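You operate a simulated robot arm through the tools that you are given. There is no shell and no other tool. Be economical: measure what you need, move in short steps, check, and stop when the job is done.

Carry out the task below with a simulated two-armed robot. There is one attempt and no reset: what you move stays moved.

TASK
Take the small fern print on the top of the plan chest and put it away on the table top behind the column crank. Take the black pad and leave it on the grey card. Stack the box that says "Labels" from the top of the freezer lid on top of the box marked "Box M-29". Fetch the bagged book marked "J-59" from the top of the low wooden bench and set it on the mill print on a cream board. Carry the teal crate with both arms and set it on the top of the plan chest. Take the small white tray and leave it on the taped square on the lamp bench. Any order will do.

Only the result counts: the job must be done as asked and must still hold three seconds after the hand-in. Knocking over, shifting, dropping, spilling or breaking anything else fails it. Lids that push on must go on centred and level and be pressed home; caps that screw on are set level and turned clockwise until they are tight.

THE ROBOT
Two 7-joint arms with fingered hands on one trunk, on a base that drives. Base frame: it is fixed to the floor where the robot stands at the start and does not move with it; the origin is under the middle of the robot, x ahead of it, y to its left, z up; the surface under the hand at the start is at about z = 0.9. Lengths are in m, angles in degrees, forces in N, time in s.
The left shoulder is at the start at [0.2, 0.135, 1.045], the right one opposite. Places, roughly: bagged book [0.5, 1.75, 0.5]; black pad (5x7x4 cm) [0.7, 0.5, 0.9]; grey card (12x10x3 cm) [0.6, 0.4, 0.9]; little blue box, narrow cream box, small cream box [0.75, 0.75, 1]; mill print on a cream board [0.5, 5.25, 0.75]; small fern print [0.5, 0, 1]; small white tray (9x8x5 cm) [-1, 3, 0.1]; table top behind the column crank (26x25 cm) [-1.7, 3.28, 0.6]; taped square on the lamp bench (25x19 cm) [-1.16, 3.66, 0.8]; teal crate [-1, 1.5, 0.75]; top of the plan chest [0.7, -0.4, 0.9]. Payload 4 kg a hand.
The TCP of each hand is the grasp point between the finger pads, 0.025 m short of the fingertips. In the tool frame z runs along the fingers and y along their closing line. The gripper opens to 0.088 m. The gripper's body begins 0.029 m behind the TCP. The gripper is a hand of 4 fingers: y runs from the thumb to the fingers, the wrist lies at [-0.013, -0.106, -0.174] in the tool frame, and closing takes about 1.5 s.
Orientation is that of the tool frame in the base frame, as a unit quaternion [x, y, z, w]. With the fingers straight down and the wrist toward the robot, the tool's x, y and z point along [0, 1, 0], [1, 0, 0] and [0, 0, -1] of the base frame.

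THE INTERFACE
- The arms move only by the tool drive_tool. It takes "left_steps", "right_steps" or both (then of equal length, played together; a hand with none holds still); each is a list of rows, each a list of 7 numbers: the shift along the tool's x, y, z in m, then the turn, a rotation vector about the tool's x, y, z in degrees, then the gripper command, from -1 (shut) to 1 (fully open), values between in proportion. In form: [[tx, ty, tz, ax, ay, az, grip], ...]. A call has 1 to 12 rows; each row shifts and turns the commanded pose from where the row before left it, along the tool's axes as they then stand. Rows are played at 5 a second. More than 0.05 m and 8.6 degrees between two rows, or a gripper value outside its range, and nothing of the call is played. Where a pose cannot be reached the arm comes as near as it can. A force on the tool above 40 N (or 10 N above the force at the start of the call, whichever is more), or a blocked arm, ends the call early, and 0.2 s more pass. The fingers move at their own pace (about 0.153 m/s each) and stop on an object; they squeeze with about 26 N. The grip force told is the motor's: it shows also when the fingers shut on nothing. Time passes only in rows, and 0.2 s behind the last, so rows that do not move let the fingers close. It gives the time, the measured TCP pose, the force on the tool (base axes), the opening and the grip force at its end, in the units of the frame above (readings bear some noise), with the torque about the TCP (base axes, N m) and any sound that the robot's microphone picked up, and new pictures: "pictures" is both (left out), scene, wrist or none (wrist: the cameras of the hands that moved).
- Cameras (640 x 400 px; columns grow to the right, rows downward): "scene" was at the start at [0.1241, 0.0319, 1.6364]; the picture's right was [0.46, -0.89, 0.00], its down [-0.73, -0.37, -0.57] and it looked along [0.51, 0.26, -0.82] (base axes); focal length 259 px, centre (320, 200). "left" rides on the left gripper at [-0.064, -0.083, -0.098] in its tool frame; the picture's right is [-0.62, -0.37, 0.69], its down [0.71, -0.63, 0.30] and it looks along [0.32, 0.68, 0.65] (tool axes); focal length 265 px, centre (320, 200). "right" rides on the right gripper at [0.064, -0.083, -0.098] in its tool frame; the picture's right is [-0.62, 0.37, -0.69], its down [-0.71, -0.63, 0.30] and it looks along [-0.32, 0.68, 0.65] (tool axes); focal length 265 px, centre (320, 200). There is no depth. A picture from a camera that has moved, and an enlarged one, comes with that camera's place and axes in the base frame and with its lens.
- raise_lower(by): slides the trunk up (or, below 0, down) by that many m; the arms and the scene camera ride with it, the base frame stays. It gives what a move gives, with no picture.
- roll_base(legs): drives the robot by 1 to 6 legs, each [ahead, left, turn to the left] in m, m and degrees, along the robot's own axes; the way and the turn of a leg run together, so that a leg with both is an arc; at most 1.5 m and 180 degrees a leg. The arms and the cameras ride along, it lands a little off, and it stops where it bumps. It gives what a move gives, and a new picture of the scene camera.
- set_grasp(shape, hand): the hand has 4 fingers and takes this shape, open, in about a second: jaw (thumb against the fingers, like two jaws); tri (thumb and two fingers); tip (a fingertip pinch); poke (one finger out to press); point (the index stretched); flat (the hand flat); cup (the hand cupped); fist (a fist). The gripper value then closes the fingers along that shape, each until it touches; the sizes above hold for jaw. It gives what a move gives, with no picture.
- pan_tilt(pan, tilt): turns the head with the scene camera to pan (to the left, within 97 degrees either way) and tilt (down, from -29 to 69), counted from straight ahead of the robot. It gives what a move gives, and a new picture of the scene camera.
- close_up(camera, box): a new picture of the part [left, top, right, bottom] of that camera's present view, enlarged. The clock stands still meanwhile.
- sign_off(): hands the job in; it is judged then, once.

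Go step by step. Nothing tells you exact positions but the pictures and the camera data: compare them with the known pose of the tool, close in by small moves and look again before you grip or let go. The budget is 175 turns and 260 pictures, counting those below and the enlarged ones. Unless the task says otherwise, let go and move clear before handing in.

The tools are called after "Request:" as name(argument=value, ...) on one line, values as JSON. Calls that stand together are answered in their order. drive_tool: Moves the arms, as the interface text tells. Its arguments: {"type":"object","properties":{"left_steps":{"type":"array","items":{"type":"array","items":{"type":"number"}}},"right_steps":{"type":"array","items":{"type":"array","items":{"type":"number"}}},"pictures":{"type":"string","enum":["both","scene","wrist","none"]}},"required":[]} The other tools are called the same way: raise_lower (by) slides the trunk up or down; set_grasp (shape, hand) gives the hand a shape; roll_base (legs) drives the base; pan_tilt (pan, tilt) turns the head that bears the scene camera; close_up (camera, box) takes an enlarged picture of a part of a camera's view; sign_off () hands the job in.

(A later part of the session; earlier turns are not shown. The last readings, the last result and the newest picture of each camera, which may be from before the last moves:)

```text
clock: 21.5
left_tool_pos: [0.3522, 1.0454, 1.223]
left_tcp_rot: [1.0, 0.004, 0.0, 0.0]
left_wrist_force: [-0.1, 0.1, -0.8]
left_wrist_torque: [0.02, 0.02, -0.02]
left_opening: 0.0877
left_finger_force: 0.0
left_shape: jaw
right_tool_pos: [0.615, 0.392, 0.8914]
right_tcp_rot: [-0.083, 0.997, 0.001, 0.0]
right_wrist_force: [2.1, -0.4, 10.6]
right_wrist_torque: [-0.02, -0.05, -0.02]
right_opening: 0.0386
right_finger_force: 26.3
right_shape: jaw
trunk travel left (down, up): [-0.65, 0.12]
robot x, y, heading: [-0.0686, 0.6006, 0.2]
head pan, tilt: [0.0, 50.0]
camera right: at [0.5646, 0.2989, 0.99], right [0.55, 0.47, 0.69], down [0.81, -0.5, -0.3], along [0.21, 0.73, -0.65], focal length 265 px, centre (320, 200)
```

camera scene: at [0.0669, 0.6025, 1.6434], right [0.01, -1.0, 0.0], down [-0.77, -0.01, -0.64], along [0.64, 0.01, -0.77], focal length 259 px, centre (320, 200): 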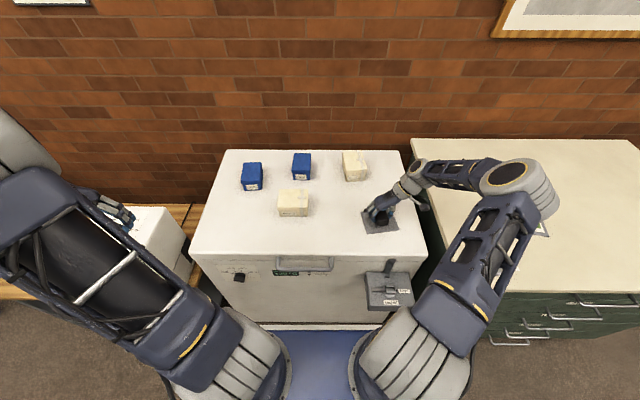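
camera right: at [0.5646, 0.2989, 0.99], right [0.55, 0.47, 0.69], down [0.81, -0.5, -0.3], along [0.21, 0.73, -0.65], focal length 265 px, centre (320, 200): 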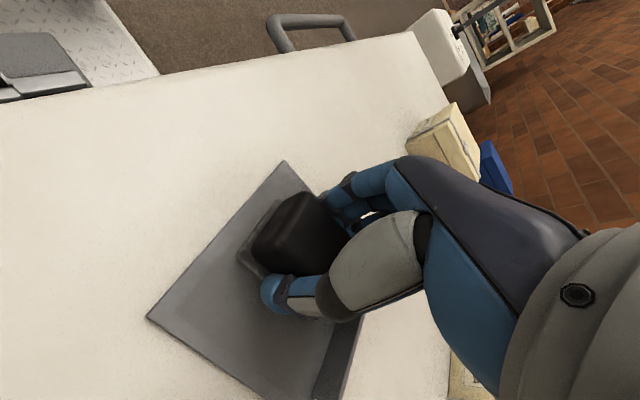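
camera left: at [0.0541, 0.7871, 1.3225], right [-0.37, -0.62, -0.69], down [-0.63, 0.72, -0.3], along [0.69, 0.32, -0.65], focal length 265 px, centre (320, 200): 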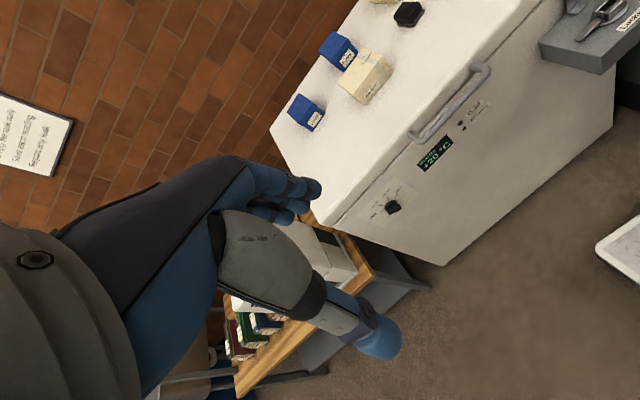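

Contact at 10 N, so the pad rests on the card. Releasing and rising.

Request:
drive_tool(right_steps=[[0, 0, -0.001, 0, 0, 0, 0.3], [0, 0, 0, 0, 0, 0, 1], [0, 0, 0, 0, 0, 0, 1], [0, 0, 0, 0, 0, 0, 1], [0, 0, -0.03, 0, 0, 0, 1], [0, 0, -0.05, 0, 0, 0, 1], [0, 0, -0.05, 0, 0, 0, 1], [0, -0.03, -0.04, 0, 0, 0, 1]], left_steps=[[0, 0, 0, 0, 0, 0, 1], [0, 0, 0, 0, 0, 0, 1], [0, 0, 0, 0, 0, 0, 1], [0, 0, 0, 0, 0, 0, 1], [0.05, 0, 0, 0, 0, 0, 1], [0.05, 0, 0, 0, 0, 0, 1], [0.05, 0, 0, 0, 0, 0, 1], [0.05, 0, 0, 0, 0, 0, 1]], pictures="none")

Request:
drive_tool(left_steps=[[0.045, 0.02, 0, 0, 0, 0, 1], [0.045, 0.02, 0, 0, 0, 0, 1], [0.045, 0.02, 0.005, 0, 0, 0, 1], [0.045, 0.02, 0.005, 0, 0, 0, 1], [0.04, 0.02, 0.02, 0, 0, 0, 1], [0.025, 0.03, 0.03, 0, 0, 0, 1], [0.02, 0.03, 0.03, 0, 0, 0, 1], [0, 0, 0.04, 0, 0, 0, 1]], pictures="both")

```text
clock: 23.3
left_tool_pos: [0.5498, 1.0446, 1.2251]
left_tcp_rot: [1.0, 0.005, 0.0, 0.0]
left_wrist_force: [-0.2, -1.5, 0.1]
left_wrist_torque: [-0.02, -0.03, 0.04]
left_opening: 0.0878
left_finger_force: 0.1
left_shape: jaw
right_tool_pos: [0.6194, 0.3652, 1.0609]
right_tcp_rot: [-0.083, 0.997, 0.0, 0.0]
right_wrist_force: [-0.3, -0.6, 0.4]
right_wrist_torque: [-0.02, -0.01, 0.0]
right_opening: 0.0877
right_finger_force: 0.1
right_shape: jaw
trunk travel left (down, up): [-0.65, 0.12]
robot x, y, heading: [-0.0709, 0.5992, 0.6]
head pan, tilt: [0.0, 50.0]
```

```text
clock: 25.1
left_tool_pos: [0.7045, 0.9372, 1.118]
left_tcp_rot: [1.0, 0.005, 0.0, 0.001]
left_wrist_force: [-0.6, -0.6, 0.2]
left_wrist_torque: [-0.02, -0.01, -0.03]
left_opening: 0.0879
left_finger_force: 0.0
left_shape: jaw
left hand out of reach, approached as far as the arm can: row 3, 4, 5
right_tool_pos: [0.62, 0.3639, 1.0596]
right_tcp_rot: [-0.083, 0.997, 0.0, 0.0]
right_wrist_force: [0.4, 0.3, -0.1]
right_wrist_torque: [0.02, 0.03, -0.01]
right_opening: 0.0877
right_finger_force: 0.0
right_shape: jaw
trunk travel left (down, up): [-0.65, 0.12]
robot x, y, heading: [-0.0717, 0.5974, 0.6]
head pan, tilt: [0.0, 50.0]
camera scene: at [0.0668, 0.6024, 1.6434], right [0.01, -1.0, 0.0], down [-0.77, -0.01, -0.64], along [0.64, 0.01, -0.77], focal length 259 px, centre (320, 200)
camera left: at [0.6394, 1.0186, 1.2157], right [-0.62, 0.36, -0.69], down [0.71, 0.64, -0.3], along [0.33, -0.68, -0.65], focal length 265 px, centre (320, 200)
```

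scene: 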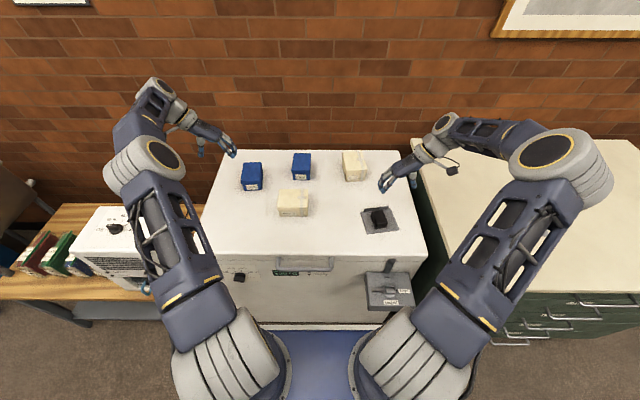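
left: 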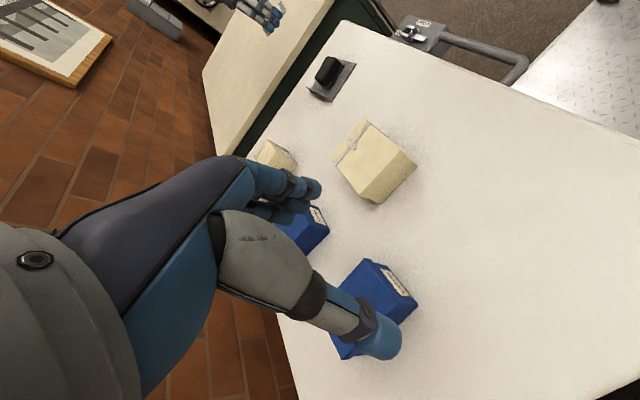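

The pad is on the card. The left arm is near its reach limit, so I'll shift the base 0.2 m left and a little forward.

Request:
roll_base(legs=[[0.03, 0.2, -0.5]])

Request:
drive_tool(left_steps=[[0.03, 0.04, 0, 0, 0, 0, 1], [0.03, 0.04, 0, 0, 0, 0, 1], [0.02, 0.04, 0, 0, 0, 0, 1], [0.017, 0.04, 0, 0, 0, 0, 1], [0, 0.04, 0, 0, 0, 0, 1], [0, 0.035, 0, 0, 0, 0, 1]], pictures="both")

Request:
close_up(camera="scene", box=[260, 120, 420, 240])

```text
clock: 26.8
left_tool_pos: [0.7356, 1.1386, 1.1179]
left_tcp_rot: [1.0, 0.003, 0.001, 0.0]
left_wrist_force: [0.1, 0.5, 0.1]
left_wrist_torque: [0.02, -0.01, -0.03]
left_opening: 0.0875
left_finger_force: 0.0
left_shape: jaw
right_tool_pos: [0.6477, 0.5651, 1.0612]
right_tcp_rot: [-0.081, 0.997, 0.001, 0.0]
right_wrist_force: [-0.1, -0.2, -0.7]
right_wrist_torque: [-0.03, 0.0, -0.01]
right_opening: 0.0877
right_finger_force: 0.1
right_shape: jaw
trunk travel left (down, up): [-0.65, 0.12]
robot x, y, heading: [-0.0406, 0.8028, 0.5]
head pan, tilt: [0.0, 50.0]
camera scene: at [0.0962, 0.806, 1.6433], right [0.0, -1.0, 0.0], down [-0.77, 0.0, -0.64], along [0.64, 0.0, -0.77], focal length 259 px, centre (320, 200)
```

scene: 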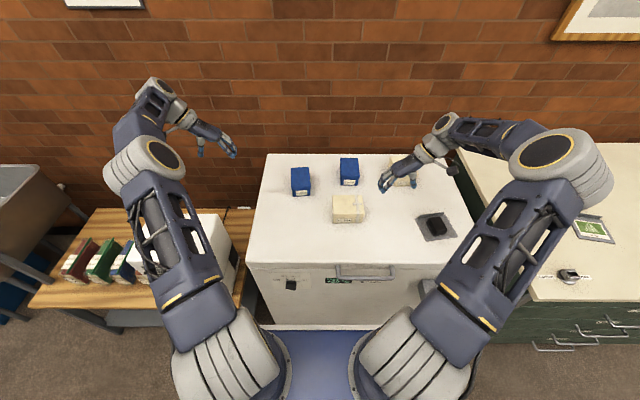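

```text
clock: 28.1
left_tool_pos: [0.8179, 0.8952, 1.1131]
left_tcp_rot: [1.0, 0.003, -0.001, 0.001]
left_wrist_force: [0.1, 0.4, -0.2]
left_wrist_torque: [-0.01, 0.02, -0.03]
left_opening: 0.0879
left_finger_force: 0.0
left_shape: jaw
left hand out of reach, approached as far as the arm can: row 2, 3, 4, 5, 6
right_tool_pos: [0.6468, 0.5658, 1.0621]
right_tcp_rot: [-0.081, 0.997, 0.0, 0.0]
right_wrist_force: [0.0, 0.1, 0.2]
right_wrist_torque: [-0.02, 0.03, 0.01]
right_opening: 0.0879
right_finger_force: 0.1
right_shape: jaw
trunk travel left (down, up): [-0.65, 0.12]
robot x, y, heading: [-0.0443, 0.808, 0.1]
head pan, tilt: [0.0, 50.0]
camera scene: at [0.0962, 0.8063, 1.6433], right [0.01, -1.0, 0.0], down [-0.77, 0.0, -0.64], along [0.64, 0.0, -0.77], focal length 259 px, centre (320, 200)
camera left: at [0.754, 0.9778, 1.212], right [-0.62, 0.37, -0.69], down [0.71, 0.63, -0.31], along [0.33, -0.68, -0.65], focal length 265 px, centre (320, 200)
```

scene: 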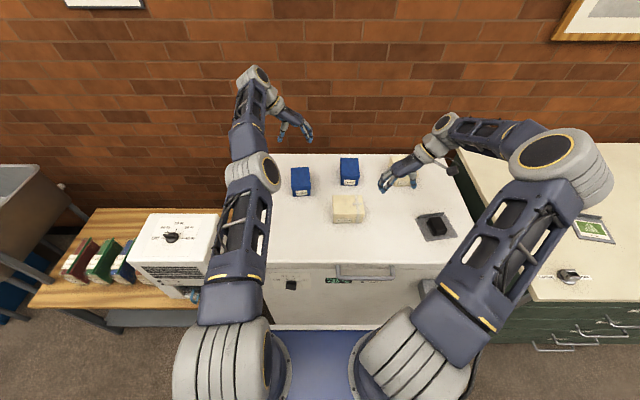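
left: 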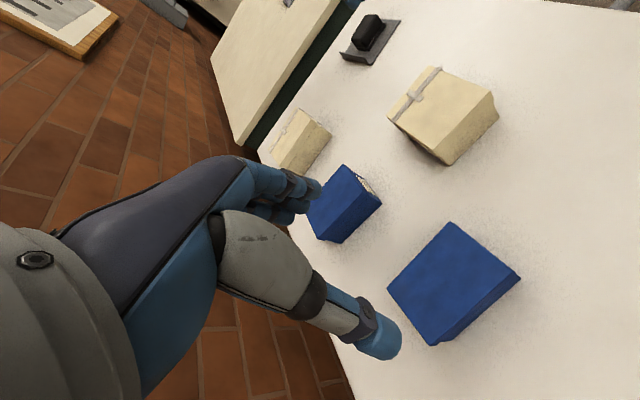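

```text
3.33 times, centred on (340, 180) of scene
camera zoom: at [0.0962, 0.8063, 1.6433], right [0.01, -1.0, 0.0], down [-0.77, 0.0, -0.64], along [0.64, 0.0, -0.77], focal length 864 px, centre (253, 267)
```

zoom: 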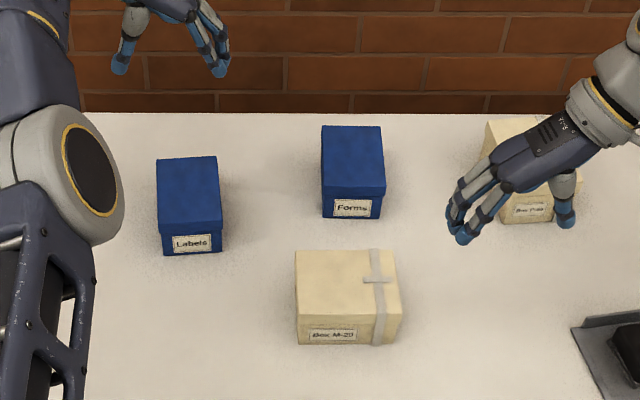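

The Labels box is centred at about (0.828, 0.889). Lowering part-way and checking alignment.

Request:
drive_tool(left_steps=[[-0.004, 0.012, 0.04, 0, 0, 0, 1], [0, 0, 0.045, 0, 0, 0, 1], [0, 0, 0.045, 0, 0, 0, 1], [0, 0, 0.02, 0, 0, 0, 1]], pictures="wrist")

Request:
close_up(camera="scene", box=[270, 120, 350, 220])

```text
clock: 29.1
left_tool_pos: [0.824, 0.8848, 0.9646]
left_tcp_rot: [1.0, 0.003, 0.0, 0.0]
left_wrist_force: [-0.8, 0.8, -0.9]
left_wrist_torque: [0.01, -0.01, -0.02]
left_opening: 0.0877
left_finger_force: 0.0
left_shape: jaw
left hand out of reach, approached as far as the arm can: row 1
right_tool_pos: [0.6465, 0.5651, 1.0599]
right_tcp_rot: [-0.081, 0.997, 0.001, 0.0]
right_wrist_force: [1.6, -0.2, -0.4]
right_wrist_torque: [0.02, 0.0, -0.02]
right_opening: 0.0877
right_finger_force: 0.0
right_shape: jaw
trunk travel left (down, up): [-0.65, 0.12]
robot x, y, heading: [-0.0398, 0.805, 0.1]
head pan, tilt: [0.0, 50.0]
camera left: at [0.7589, 0.9672, 1.0633], right [-0.62, 0.37, -0.69], down [0.71, 0.63, -0.3], along [0.33, -0.68, -0.65], focal length 265 px, centre (320, 200)
```

left: 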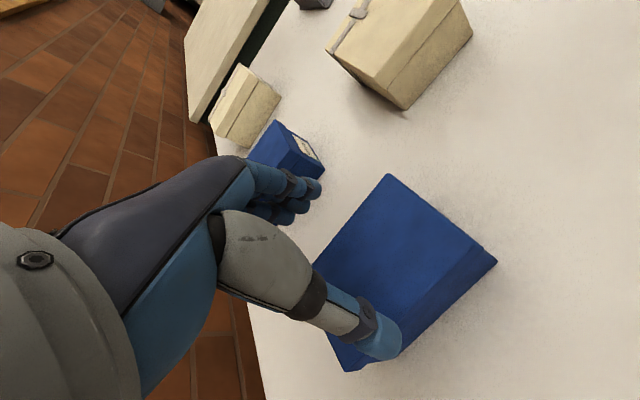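

```text
4.00 times, centred on (310, 170) of scene
camera zoom: at [0.0961, 0.8059, 1.6434], right [0.0, -1.0, 0.0], down [-0.77, 0.0, -0.64], along [0.64, 0.0, -0.77], focal length 1037 px, centre (360, 320)
```

zoom: 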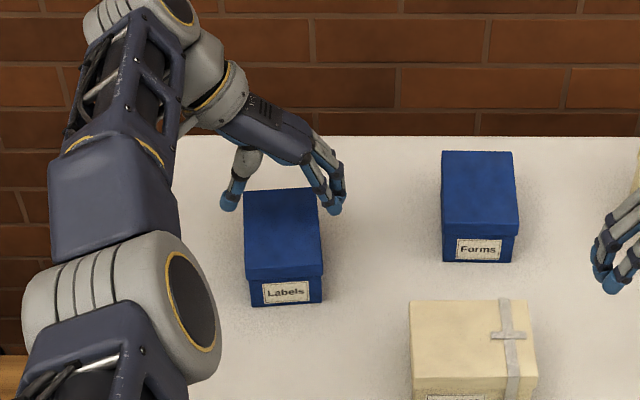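

The box is turned about 5° counter-clockwise with its top at z ≈ 0.912. I'll match that, come down to just above the lid and look.

Request:
drive_tool(left_steps=[[0.005, -0.001, 0, 0, 0, -5, 1], [0, 0, 0.02, 0, 0, 0, 1], [0, 0, 0, 0, 0, 0, 1]], pictures="wrist")

Request:
close_up(camera="scene", box=[280, 150, 340, 200])

```text
clock: 29.9
left_tool_pos: [0.8328, 0.8871, 0.9464]
left_tcp_rot: [0.999, 0.046, 0.0, 0.0]
left_wrist_force: [-0.1, -0.1, 0.1]
left_wrist_torque: [-0.03, 0.01, 0.02]
left_opening: 0.0876
left_finger_force: 0.1
left_shape: jaw
left hand out of reach, approached as far as the arm can: row 1
right_tool_pos: [0.6475, 0.5654, 1.0596]
right_tcp_rot: [-0.082, 0.997, 0.0, 0.0]
right_wrist_force: [0.0, 0.2, -0.2]
right_wrist_torque: [-0.01, 0.0, -0.01]
right_opening: 0.0877
right_finger_force: 0.1
right_shape: jaw
trunk travel left (down, up): [-0.65, 0.12]
robot x, y, heading: [-0.0419, 0.8094, 0.5]
head pan, tilt: [0.0, 50.0]
camera left: at [0.7606, 0.9621, 1.0449], right [-0.65, 0.31, -0.69], down [0.65, 0.69, -0.3], along [0.39, -0.65, -0.65], focal length 265 px, centre (320, 200)
```

left: 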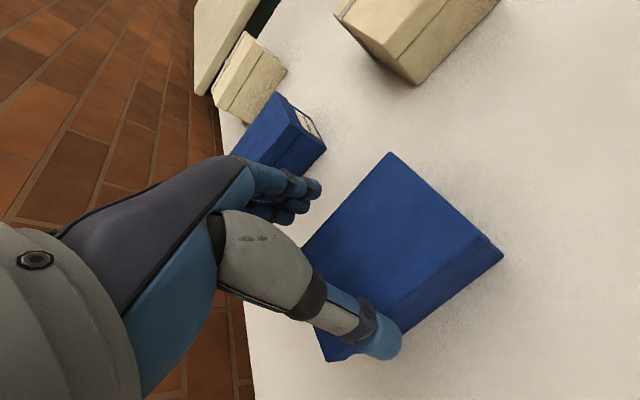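

```text
8.00 times, centred on (310, 175) of scene
camera zoom: at [0.0962, 0.8059, 1.6433], right [0.0, -1.0, 0.0], down [-0.77, 0.0, -0.64], along [0.64, 0.0, -0.77], focal length 2074 px, centre (400, 400)
```

zoom: 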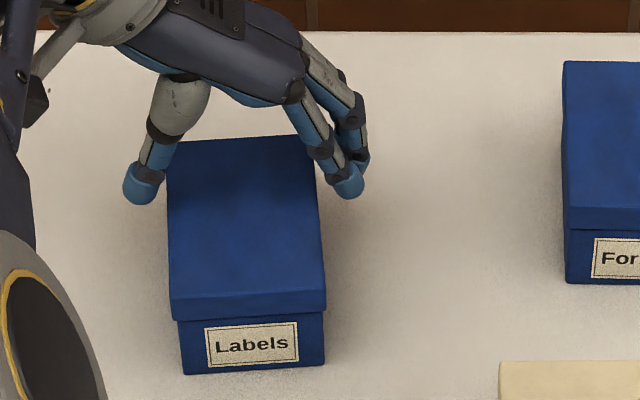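

The fingers straddle the lid with a small margin. I'll shift 3 mm toward the thumb side and descend.

Request:
drive_tool(left_steps=[[-0.002, -0.003, 0.01, 0, 0, 0, 1], [0, 0, 0.02, 0, 0, 0, 1], [0, 0, 0.02, 0, 0, 0, 1], [0, 0, 0.004, 0, 0, 0, 1]], pictures="none")

Request:
close_up(camera="scene", box=[280, 150, 340, 200])

```text
clock: 30.9
left_tool_pos: [0.8258, 0.8883, 0.8978]
left_tcp_rot: [0.999, 0.048, 0.003, 0.002]
left_wrist_force: [1.9, -2.4, 34.2]
left_wrist_torque: [-0.32, 0.24, 0.07]
left_opening: 0.088
left_finger_force: 0.0
left_shape: jaw
left hand out of reach, approached as far as the arm can: row 3
right_tool_pos: [0.6464, 0.564, 1.0611]
right_tcp_rot: [-0.08, 0.997, 0.0, -0.001]
right_wrist_force: [0.2, -0.3, 0.6]
right_wrist_torque: [0.02, 0.02, 0.03]
right_opening: 0.0877
right_finger_force: 0.0
right_shape: jaw
trunk travel left (down, up): [-0.65, 0.12]
robot x, y, heading: [-0.0412, 0.8062, 0.3]
head pan, tilt: [0.0, 50.0]
```

```text
8.00 times, centred on (310, 175) of scene
camera zoom: at [0.0951, 0.8057, 1.644], right [0.0, -1.0, 0.0], down [-0.77, 0.0, -0.64], along [0.64, 0.0, -0.77], focal length 2074 px, centre (400, 400)
```

zoom: 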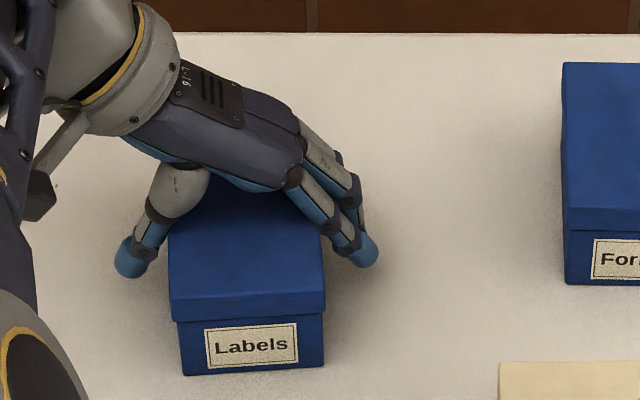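

The palm has touched the lid (34 N). I'll raise a little and close.

Request:
drive_tool(left_steps=[[0, 0, -0.01, 0, 0, 0, 1], [0, 0, -0.002, 0, 0, 0, 1], [0, 0, 0, 0, 0, 0, 1]], pictures="none")

```text
clock: 31.8
left_tool_pos: [0.8238, 0.8898, 0.9033]
left_tcp_rot: [0.999, 0.045, -0.003, 0.0]
left_wrist_force: [-0.2, -0.3, -0.7]
left_wrist_torque: [-0.06, -0.02, -0.01]
left_opening: 0.0879
left_finger_force: 0.1
left_shape: jaw
right_tool_pos: [0.6483, 0.5646, 1.0598]
right_tcp_rot: [-0.081, 0.997, 0.0, 0.001]
right_wrist_force: [0.4, -0.8, 0.3]
right_wrist_torque: [0.02, -0.01, 0.02]
right_opening: 0.0874
right_finger_force: 0.0
right_shape: jaw
trunk travel left (down, up): [-0.65, 0.12]
robot x, y, heading: [-0.0398, 0.8078, 0.4]
head pan, tilt: [0.0, 50.0]
```

Request:
drive_tool(left_steps=[[0, 0, 0, 0, 0, 0, -1], [0, 0, 0, 0, 0, 0, -1], [0, 0, 0, 0, 0, 0, -1], [0, 0, 0, 0, 0, 0, -1], [0, 0, 0, 0, 0, 0, -1], [0, 0, 0, 0, 0, 0, -1], [0, 0, -0.02, 0, 0, 0, -1], [0, 0, -0.04, 0, 0, 0, -1], [0, 0, -0.04, 0, 0, 0, -1]], pictures="wrist")

Request:
close_up(camera="scene", box=[270, 120, 390, 220])

```text
clock: 33.8
left_tool_pos: [0.8339, 0.8903, 1.0028]
left_tcp_rot: [0.999, 0.044, -0.001, -0.001]
left_wrist_force: [0.5, 0.5, -1.7]
left_wrist_torque: [0.01, 0.03, 0.02]
left_opening: 0.0652
left_finger_force: 25.6
left_shape: jaw
left hand out of reach, approached as far as the arm can: row 7, 8
right_tool_pos: [0.6481, 0.5648, 1.0595]
right_tcp_rot: [-0.081, 0.997, 0.0, -0.001]
right_wrist_force: [0.1, -0.4, 0.3]
right_wrist_torque: [-0.01, 0.02, -0.02]
right_opening: 0.0874
right_finger_force: 0.0
right_shape: jaw
trunk travel left (down, up): [-0.65, 0.12]
robot x, y, heading: [-0.0371, 0.8061, 0.2]
head pan, tilt: [0.0, 50.0]
camera left: at [0.7628, 0.9672, 1.1022], right [-0.65, 0.31, -0.69], down [0.65, 0.69, -0.31], along [0.38, -0.65, -0.65], focal length 265 px, centre (320, 200)
```

left: 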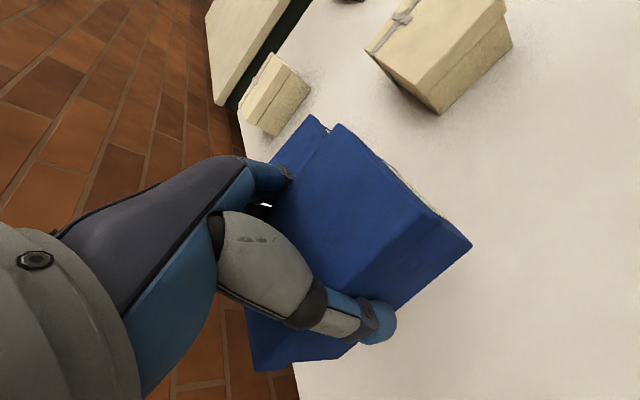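

```text
4.00 times, centred on (330, 170) of scene
camera zoom: at [0.0965, 0.806, 1.6433], right [0.0, -1.0, 0.0], down [-0.77, 0.0, -0.64], along [0.64, 0.0, -0.77], focal length 1037 px, centre (280, 320)
```

zoom: 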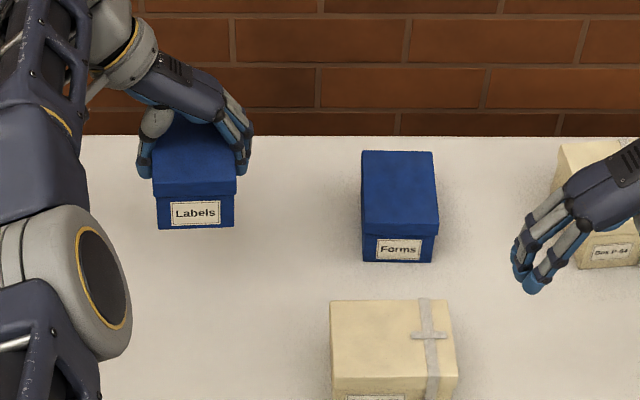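

The Labels box lifted whole. I'll move the right hand aside and carry the box over M-29, at about (0.680, 0.707).

Request:
drive_tool(left_steps=[[0, 0, -0.01, 0, 0, 0, -1], [0, 0, -0.01, 0, 0, 0, -1], [-0.029, 0.0277, 0, 0, 0, 0, -1], [-0.029, 0.0277, 0, 0, 0, 0, -1], [-0.029, 0.0277, 0, 0, 0, 0, -1], [-0.029, 0.0277, 0, 0, 0, 0, -1], [-0.029, 0.0277, 0, 0, 0, 0, -1], [-0.029, 0.0277, 0, 0, 0, 0, -1], [0, 0, 0, 0, 0, 4, -1]], right_steps=[[0, -0.05, 0, 0, 0, 0, 1], [0, -0.05, 0, 0, 0, 0, 1], [0, -0.05, 0, 0, 0, 0, 1], [0, -0.03, -0.02, 0, 0, 0, 1], [0, 0, -0.03, 0, 0, 0, 1], [0, 0, -0.03, 0, 0, 0, 1], [0, 0, 0, 0, 0, 0, 1], [0, 0, 0, 0, 0, 0, 1], [0, 0, 0, 0, 0, 0, 1]], pictures="scene")

Request:
close_up(camera="scene", box=[290, 140, 390, 240])

Request:
close_up(camera="left", box=[180, 60, 540, 400])

```text
clock: 35.8
left_tool_pos: [0.8179, 0.6997, 1.0267]
left_tcp_rot: [1.0, 0.011, 0.0, 0.001]
left_wrist_force: [-0.6, -1.1, -1.8]
left_wrist_torque: [-0.03, 0.01, -0.02]
left_opening: 0.0649
left_finger_force: 25.8
left_shape: jaw
left hand out of reach, approached as far as the arm can: row 3, 4, 5, 6, 7, 8, 9
right_tool_pos: [0.675, 0.3873, 1.139]
right_tcp_rot: [-0.08, 0.997, 0.0, 0.0]
right_wrist_force: [-0.2, 0.6, 0.3]
right_wrist_torque: [0.01, -0.01, -0.04]
right_opening: 0.0877
right_finger_force: 0.1
right_shape: jaw
trunk travel left (down, up): [-0.65, 0.12]
robot x, y, heading: [-0.0413, 0.806, 0.0]
head pan, tilt: [0.0, 50.0]
camera scene: at [0.0963, 0.8059, 1.6433], right [0.0, -1.0, 0.0], down [-0.77, 0.0, -0.64], along [0.64, 0.0, -0.77], focal length 259 px, centre (320, 200)
```

scene: 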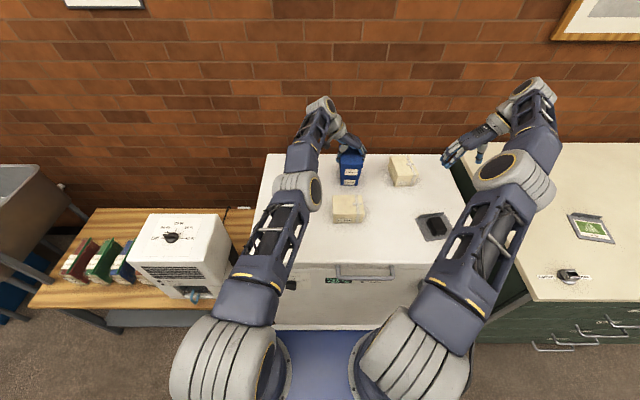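

```text
4.00 times, centred on (340, 190) of scene
camera zoom: at [0.0963, 0.8059, 1.6433], right [0.0, -1.0, 0.0], down [-0.77, 0.0, -0.64], along [0.64, 0.0, -0.77], focal length 1037 px, centre (240, 240)
```

zoom: 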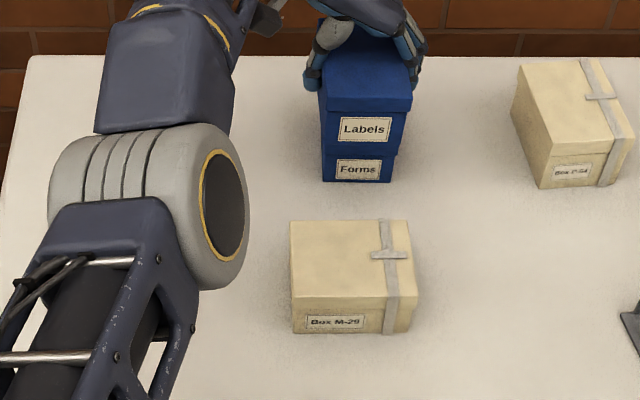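

```text
1.18 times, centred on (360, 230) of left
camera zoom: at [0.7507, 0.7803, 1.1245], right [-0.63, 0.35, -0.69], down [0.7, 0.65, -0.3], along [0.34, -0.68, -0.65], focal length 312 px, centre (273, 165)
```

zoom: 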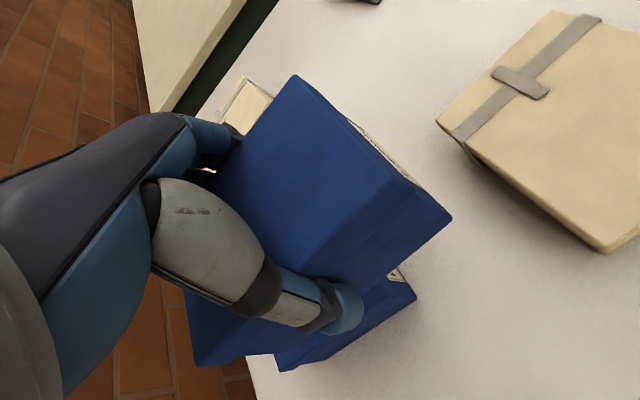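

The left hand can't cross that far inward from here; it holds the box above "Forms" without touching. I'll raise it and shift the base right so M-29 is on the left arm's own side.

Request:
drive_tool(left_steps=[[0, 0, -0.02, 0, 0, 0, -1], [-0.02, -0.02, -0.02, 0, 0, 0, -1]], pictures="none")

Request:
roll_base(legs=[[-0.03, -0.25, 0]])

```text
clock: 36.4
left_tool_pos: [0.8158, 0.7155, 1.0666]
left_tcp_rot: [1.0, 0.011, 0.0, 0.0]
left_wrist_force: [-0.5, 0.8, -1.5]
left_wrist_torque: [0.0, 0.01, 0.01]
left_opening: 0.0651
left_finger_force: 26.3
left_shape: jaw
left hand out of reach, approached as far as the arm can: row 2
right_tool_pos: [0.6751, 0.3866, 1.1387]
right_tcp_rot: [-0.08, 0.997, 0.0, 0.0]
right_wrist_force: [-0.7, -0.7, -0.8]
right_wrist_torque: [0.03, -0.01, 0.01]
right_opening: 0.0877
right_finger_force: 0.0
right_shape: jaw
trunk travel left (down, up): [-0.65, 0.12]
robot x, y, heading: [-0.0399, 0.8064, 0.5]
head pan, tilt: [0.0, 50.0]
```

```text
clock: 38.2
left_tool_pos: [0.7886, 0.4699, 1.0659]
left_tcp_rot: [1.0, 0.014, -0.001, 0.0]
left_wrist_force: [0.0, -0.3, -1.4]
left_wrist_torque: [0.01, -0.01, 0.0]
left_opening: 0.0649
left_finger_force: 25.7
left_shape: jaw
right_tool_pos: [0.6496, 0.1413, 1.1392]
right_tcp_rot: [-0.084, 0.997, 0.0, 0.0]
right_wrist_force: [0.3, 0.7, -0.3]
right_wrist_torque: [0.0, 0.02, 0.02]
right_opening: 0.0878
right_finger_force: 0.1
right_shape: jaw
trunk travel left (down, up): [-0.65, 0.12]
robot x, y, heading: [-0.0709, 0.5535, 0.5]
head pan, tilt: [0.0, 50.0]
camera scene: at [0.0677, 0.5556, 1.6433], right [0.01, -1.0, 0.0], down [-0.77, -0.01, -0.64], along [0.64, 0.01, -0.77], focal length 259 px, centre (320, 200)
```

scene: 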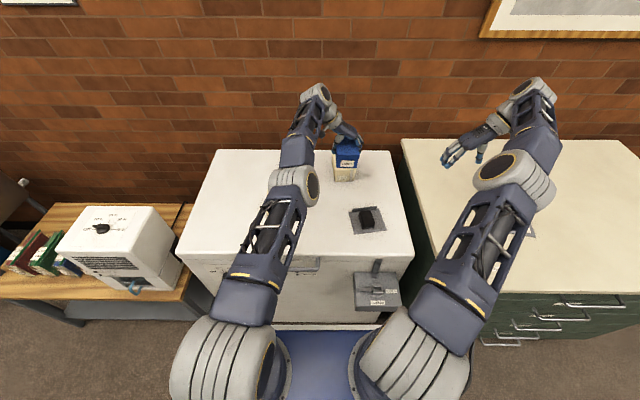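

Now moving left toward M-29 at this height, then pulling back.

Request:
drive_tool(left_steps=[[0, -0.04, 0, 0, 0, 0, -1], [-0.01, -0.04, 0, 0, 0, 0, -1], [-0.01, -0.04, 0, 0, 0, 0, -1], [-0.02, -0.04, 0, 0, 0, 0, -1], [-0.02, -0.04, 0, 0, 0, 0, -1], [-0.02, -0.04, 0, 0, 0, 0, -1], [-0.03, 0, 0, 0, 0, 0, -1]], pictures="both")

Request:
close_up(camera="scene", box=[240, 130, 340, 240])

```text
clock: 39.8
left_tool_pos: [0.7852, 0.7191, 1.0742]
left_tcp_rot: [1.0, 0.013, 0.0, 0.0]
left_wrist_force: [0.4, 0.0, -1.1]
left_wrist_torque: [-0.01, -0.01, -0.06]
left_opening: 0.0651
left_finger_force: 25.9
left_shape: jaw
left hand out of reach, approached as far as the arm can: row 1, 2, 3, 4, 5, 6, 7
right_tool_pos: [0.6488, 0.1411, 1.14]
right_tcp_rot: [-0.084, 0.996, 0.0, 0.0]
right_wrist_force: [-0.2, -0.4, 0.0]
right_wrist_torque: [0.0, -0.02, 0.04]
right_opening: 0.0875
right_finger_force: 0.1
right_shape: jaw
trunk travel left (down, up): [-0.65, 0.12]
robot x, y, heading: [-0.0717, 0.5547, 0.9]
head pan, tilt: [0.0, 50.0]
camera scene: at [0.0677, 0.5556, 1.6433], right [0.01, -1.0, 0.0], down [-0.77, -0.01, -0.64], along [0.64, 0.01, -0.77], focal length 259 px, centre (320, 200)
camera left: at [0.7188, 0.8002, 1.1719], right [-0.63, 0.35, -0.69], down [0.7, 0.65, -0.31], along [0.34, -0.67, -0.65], focal length 265 px, centre (320, 200)
```

scene: 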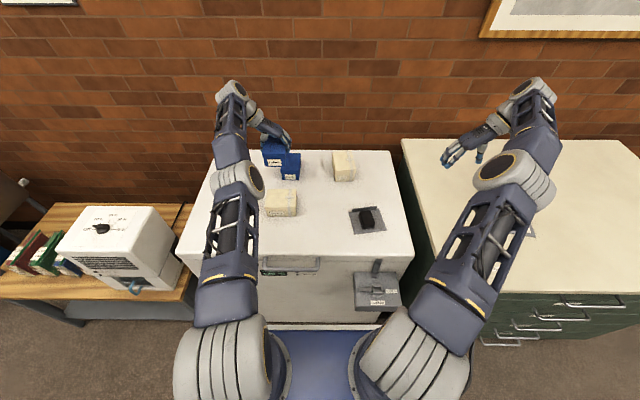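
left: 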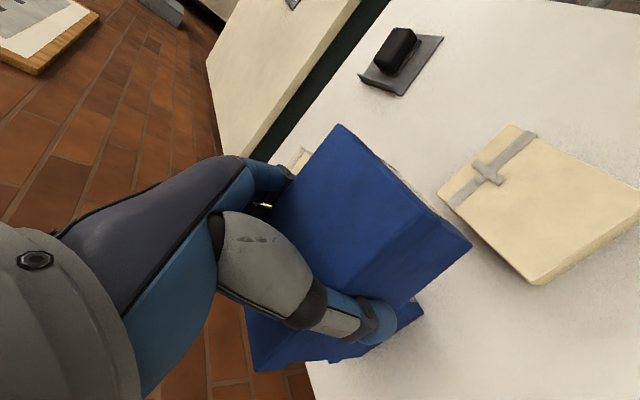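

```text
3.64 times, centred on (290, 185) of scene
camera zoom: at [0.0677, 0.5556, 1.6433], right [0.01, -1.0, 0.0], down [-0.77, -0.01, -0.64], along [0.64, 0.01, -0.77], focal length 943 px, centre (429, 254)
```

zoom: 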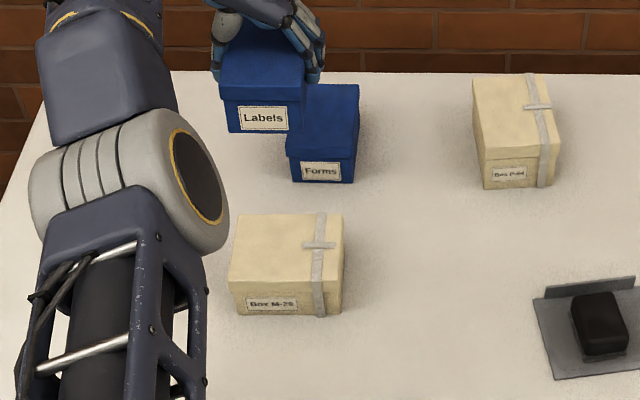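

The arm won't pull back in this orientation, so I'll use the base to bring the box over M-29.

Request:
roll_base(legs=[[-0.11, -0.01, 0]])

Request:
close_up(camera="scene", box=[240, 90, 340, 200])

Request:
close_up(camera="left", box=[180, 60, 540, 400])

```text
clock: 41.0
left_tool_pos: [0.6736, 0.7078, 1.0729]
left_tcp_rot: [1.0, 0.015, -0.001, 0.0]
left_wrist_force: [1.0, 0.1, -1.5]
left_wrist_torque: [0.04, 0.02, 0.01]
left_opening: 0.0653
left_finger_force: 26.2
left_shape: jaw
right_tool_pos: [0.5392, 0.13, 1.1401]
right_tcp_rot: [-0.084, 0.996, 0.0, 0.0]
right_wrist_force: [-0.5, 0.3, 0.5]
right_wrist_torque: [-0.02, 0.01, 0.03]
right_opening: 0.0878
right_finger_force: 0.1
right_shape: jaw
trunk travel left (down, up): [-0.65, 0.12]
robot x, y, heading: [-0.1819, 0.5464, 0.6]
head pan, tilt: [0.0, 50.0]
camera scene: at [-0.0439, 0.5442, 1.6433], right [0.01, -1.0, 0.0], down [-0.77, -0.01, -0.64], along [0.64, 0.01, -0.77], focal length 259 px, centre (320, 200)
```

scene: 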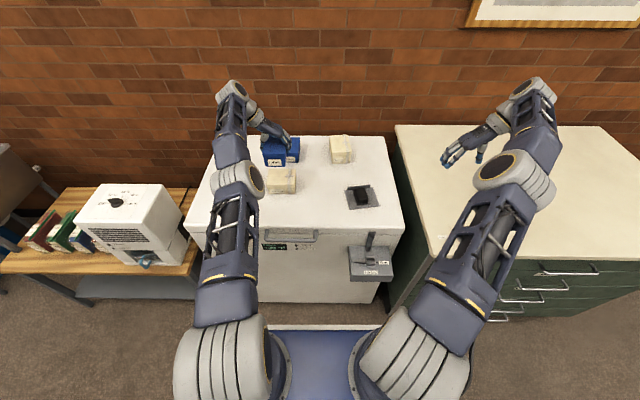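

```text
3.64 times, centred on (290, 145) of scene
camera zoom: at [-0.0439, 0.5442, 1.6433], right [0.01, -1.0, 0.0], down [-0.77, -0.01, -0.64], along [0.64, 0.01, -0.77], focal length 943 px, centre (429, 400)
```

zoom: 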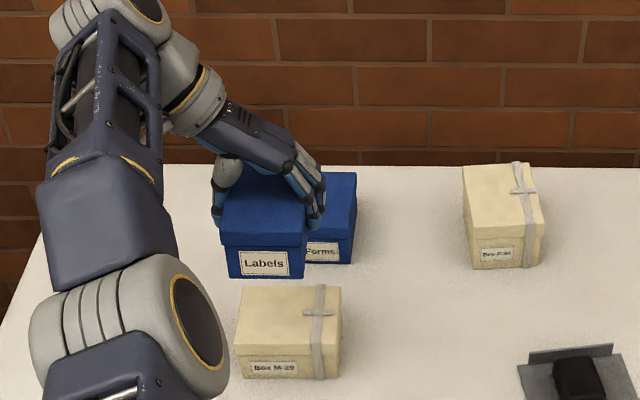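

```text
1.18 times, centred on (360, 230) of left
camera zoom: at [0.607, 0.789, 1.1718], right [-0.63, 0.35, -0.69], down [0.69, 0.65, -0.31], along [0.34, -0.67, -0.65], focal length 312 px, centre (273, 165)
```

zoom: 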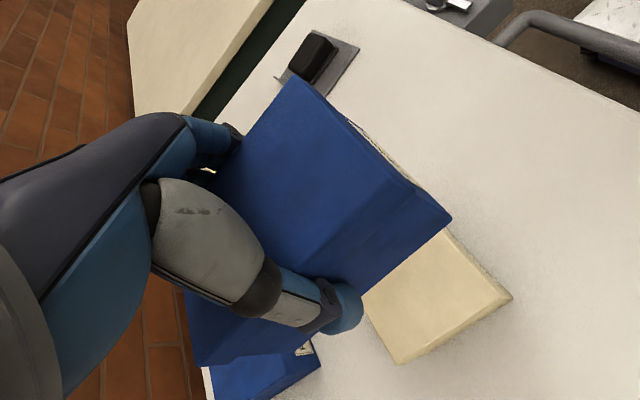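

The box is over M-29 with offsets under 1 cm. Lowering with a check part-way.

Request:
drive_tool(left_steps=[[-0.003, 0, 0.03, 0, 0, 0, -1], [-0.002, 0, 0.03, 0, 0, 0, -1], [0, 0, 0.02, 0, 0, 0, -1], [0, 0, 0, 0, 0, 0, -1]], pictures="wrist")

Request:
close_up(camera="scene", box=[250, 120, 330, 200])

```text
clock: 42.0
left_tool_pos: [0.674, 0.7081, 0.9927]
left_tcp_rot: [1.0, 0.015, -0.001, 0.0]
left_wrist_force: [0.3, 0.6, -1.5]
left_wrist_torque: [-0.01, 0.0, 0.04]
left_opening: 0.065
left_finger_force: 25.4
left_shape: jaw
left hand out of reach, approached as far as the arm can: row 1, 3
right_tool_pos: [0.5384, 0.1308, 1.1397]
right_tcp_rot: [-0.084, 0.996, 0.0, 0.0]
right_wrist_force: [-0.6, -0.1, 0.3]
right_wrist_torque: [0.0, 0.01, 0.01]
right_opening: 0.0877
right_finger_force: 0.1
right_shape: jaw
trunk travel left (down, up): [-0.65, 0.12]
robot x, y, heading: [-0.18, 0.543, 0.6]
head pan, tilt: [0.0, 50.0]
camera left: at [0.6085, 0.7879, 1.0914], right [-0.63, 0.35, -0.69], down [0.7, 0.65, -0.31], along [0.34, -0.67, -0.65], focal length 265 px, centre (320, 200)
```

left: 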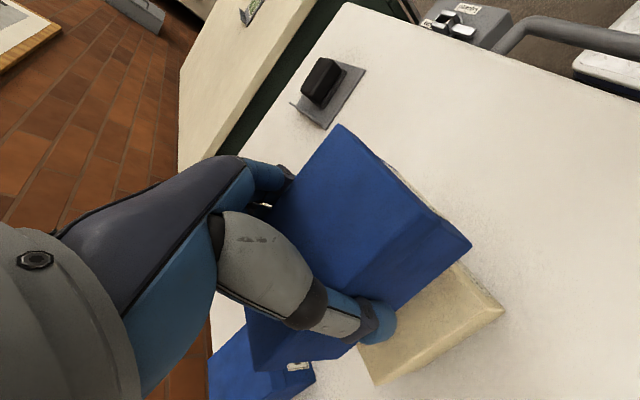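

```text
5.00 times, centred on (290, 160) of scene
camera zoom: at [-0.0439, 0.5442, 1.6433], right [0.01, -1.0, 0.0], down [-0.77, -0.01, -0.64], along [0.64, 0.01, -0.77], focal length 1296 px, centre (470, 400)
```

zoom: 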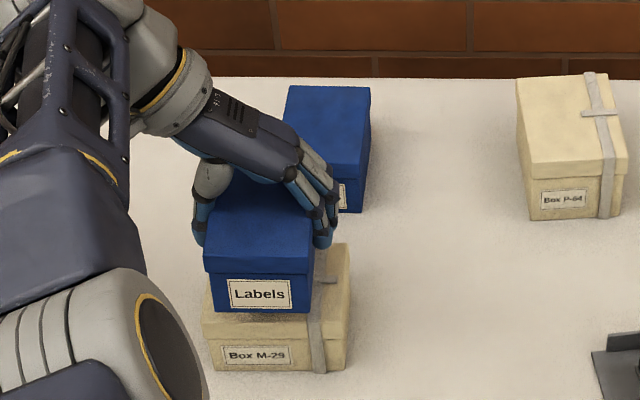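

It needs about 1.1 cm to the right and 1 cm toward the robot.

Request:
drive_tool(left_steps=[[0, 0.011, 0, 0, 0, 0, -1], [-0.008, 0, 0, 0, 0, 0, -1], [0, 0, 0, 0, 0, 0, -1]], pictures="none")

Request:
close_up(camera="scene", box=[250, 130, 330, 190])

```text
clock: 42.8
left_tool_pos: [0.6756, 0.7008, 0.9924]
left_tcp_rot: [1.0, 0.015, -0.003, 0.0]
left_wrist_force: [0.2, 0.0, -1.2]
left_wrist_torque: [0.03, 0.01, 0.04]
left_opening: 0.0652
left_finger_force: 25.8
left_shape: jaw
left hand out of reach, approached as far as the arm can: row 2
right_tool_pos: [0.5387, 0.1306, 1.1378]
right_tcp_rot: [-0.084, 0.996, 0.0, 0.0]
right_wrist_force: [-0.3, 0.8, -0.2]
right_wrist_torque: [0.0, 0.02, -0.02]
right_opening: 0.0876
right_finger_force: 0.0
right_shape: jaw
trunk travel left (down, up): [-0.65, 0.12]
robot x, y, heading: [-0.1803, 0.5452, 0.8]
head pan, tilt: [0.0, 50.0]
```

```text
6.67 times, centred on (290, 160) of scene
camera zoom: at [-0.0439, 0.5442, 1.6433], right [0.01, -1.0, 0.0], down [-0.77, -0.01, -0.64], along [0.64, 0.01, -0.77], focal length 1729 px, centre (520, 467)
```

zoom: 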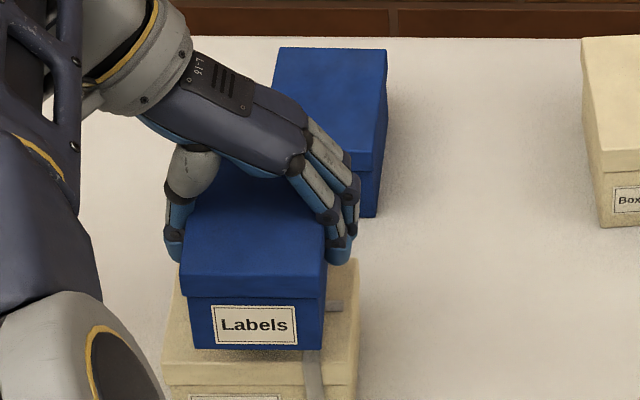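

Sideways is centred now. A tiny base move back of 1 cm for front-to-back centring.

Request:
roll_base(legs=[[-0.01, 0, 0]])

Request:
close_up(camera="scene", box=[250, 130, 330, 190])

```text
clock: 43.5
left_tool_pos: [0.6664, 0.7, 0.9922]
left_tcp_rot: [1.0, 0.014, -0.002, 0.0]
left_wrist_force: [0.7, 0.6, -2.1]
left_wrist_torque: [-0.01, -0.04, -0.01]
left_opening: 0.0652
left_finger_force: 25.9
left_shape: jaw
right_tool_pos: [0.5287, 0.1302, 1.1398]
right_tcp_rot: [-0.085, 0.996, 0.0, 0.0]
right_wrist_force: [-1.2, 0.8, 0.6]
right_wrist_torque: [-0.01, -0.02, 0.0]
right_opening: 0.0878
right_finger_force: 0.0
right_shape: jaw
trunk travel left (down, up): [-0.65, 0.12]
robot x, y, heading: [-0.1924, 0.5429, 0.7]
head pan, tilt: [0.0, 50.0]
camera scene: at [-0.0539, 0.5441, 1.6433], right [0.01, -1.0, 0.0], down [-0.77, -0.01, -0.64], along [0.64, 0.01, -0.77], focal length 259 px, centre (320, 200)
```

scene: 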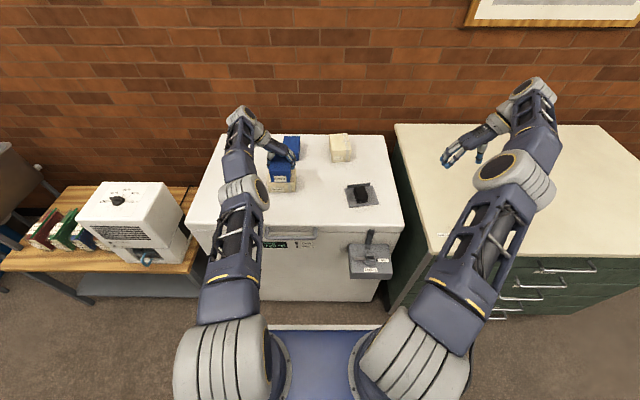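

```text
6.67 times, centred on (290, 160) of scene
camera zoom: at [-0.0539, 0.5441, 1.6433], right [0.01, -1.0, 0.0], down [-0.77, -0.01, -0.64], along [0.64, 0.01, -0.77], focal length 1729 px, centre (520, 467)
```

zoom: 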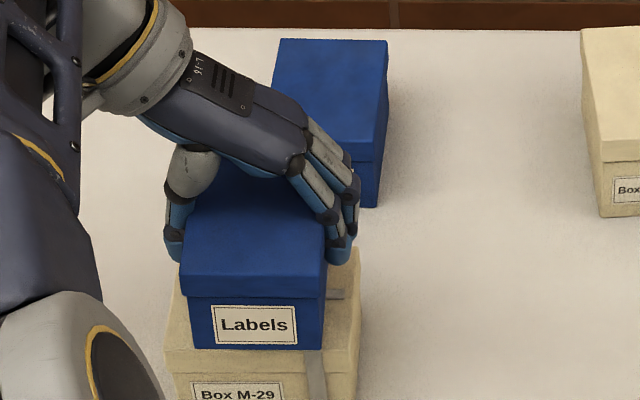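

Aligned. Lowering gently to contact.

Request:
drive_tool(left_steps=[[0, 0, 0.008, 0, 0, 0, -1], [0, 0, 0.005, 0, 0, 0, -1], [0, 0, 0, 0, 0, 0, -1]], pictures="none")

Request:
drive_tool(left_steps=[[0, 0, 0.003, 0, 0, 0, -1], [0, 0, 0, 0, 0, 0, -1]], pictures="none")

```text
clock: 44.3
left_tool_pos: [0.6658, 0.7, 0.9792]
left_tcp_rot: [1.0, 0.014, -0.002, 0.0]
left_wrist_force: [1.1, -0.7, -2.1]
left_wrist_torque: [0.03, -0.05, -0.03]
left_opening: 0.0649
left_finger_force: 26.0
left_shape: jaw
right_tool_pos: [0.5286, 0.1306, 1.1376]
right_tcp_rot: [-0.085, 0.996, 0.0, -0.001]
right_wrist_force: [0.3, -0.1, 0.5]
right_wrist_torque: [0.0, 0.0, 0.01]
right_opening: 0.0878
right_finger_force: 0.1
right_shape: jaw
trunk travel left (down, up): [-0.65, 0.12]
robot x, y, heading: [-0.1912, 0.5456, 0.9]
head pan, tilt: [0.0, 50.0]
```

```text
clock: 44.9
left_tool_pos: [0.6657, 0.6989, 0.9761]
left_tcp_rot: [1.0, 0.014, -0.002, -0.001]
left_wrist_force: [0.2, 0.5, -1.2]
left_wrist_torque: [0.02, 0.0, -0.01]
left_opening: 0.065
left_finger_force: 25.9
left_shape: jaw
right_tool_pos: [0.529, 0.1306, 1.14]
right_tcp_rot: [-0.084, 0.996, 0.0, 0.0]
right_wrist_force: [-0.5, 0.4, -0.8]
right_wrist_torque: [0.0, 0.02, -0.02]
right_opening: 0.0879
right_finger_force: 0.2
right_shape: jaw
trunk travel left (down, up): [-0.65, 0.12]
robot x, y, heading: [-0.1917, 0.5471, 0.8]
head pan, tilt: [0.0, 50.0]
```

Request:
drive_tool(left_steps=[[0, 0, 0.003, 0, 0, 0, -1], [0, 0, 0, 0, 0, 0, -1]], pictures="none")

Request:
drive_tool(left_steps=[[0, 0, 0.002, 0, 0, 0, -1], [0, 0, 0, 0, 0, 0, -1]], pictures="none")

Request:
close_up(camera="scene", box=[250, 130, 330, 190])

```text
clock: 45.5
left_tool_pos: [0.6657, 0.6998, 0.9725]
left_tcp_rot: [1.0, 0.013, -0.002, 0.0]
left_wrist_force: [-1.8, 0.0, -1.8]
left_wrist_torque: [0.01, -0.01, 0.0]
left_opening: 0.0649
left_finger_force: 25.9
left_shape: jaw
right_tool_pos: [0.5291, 0.1304, 1.1391]
right_tcp_rot: [-0.085, 0.996, 0.001, 0.0]
right_wrist_force: [0.0, 0.1, -0.3]
right_wrist_torque: [0.01, -0.01, -0.01]
right_opening: 0.0877
right_finger_force: 0.1
right_shape: jaw
trunk travel left (down, up): [-0.65, 0.12]
robot x, y, heading: [-0.1928, 0.5414, 0.6]
head pan, tilt: [0.0, 50.0]
```

```text
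clock: 46.1
left_tool_pos: [0.6662, 0.6995, 0.9701]
left_tcp_rot: [1.0, 0.014, -0.002, 0.0]
left_wrist_force: [0.6, 0.1, -1.9]
left_wrist_torque: [0.04, -0.01, 0.02]
left_opening: 0.0651
left_finger_force: 26.2
left_shape: jaw
right_tool_pos: [0.5279, 0.1315, 1.1383]
right_tcp_rot: [-0.085, 0.996, 0.0, 0.0]
right_wrist_force: [-0.1, -0.1, 0.3]
right_wrist_torque: [0.02, 0.0, -0.03]
right_opening: 0.0875
right_finger_force: 0.2
right_shape: jaw
trunk travel left (down, up): [-0.65, 0.12]
robot x, y, heading: [-0.1893, 0.542, 0.4]
head pan, tilt: [0.0, 50.0]
```

```text
6.67 times, centred on (290, 160) of scene
camera zoom: at [-0.0539, 0.5441, 1.6433], right [0.01, -1.0, 0.0], down [-0.77, -0.01, -0.64], along [0.64, 0.01, -0.77], focal length 1729 px, centre (520, 467)
```

zoom: 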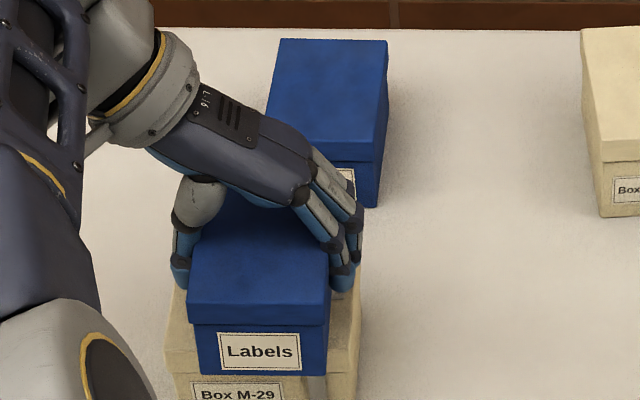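

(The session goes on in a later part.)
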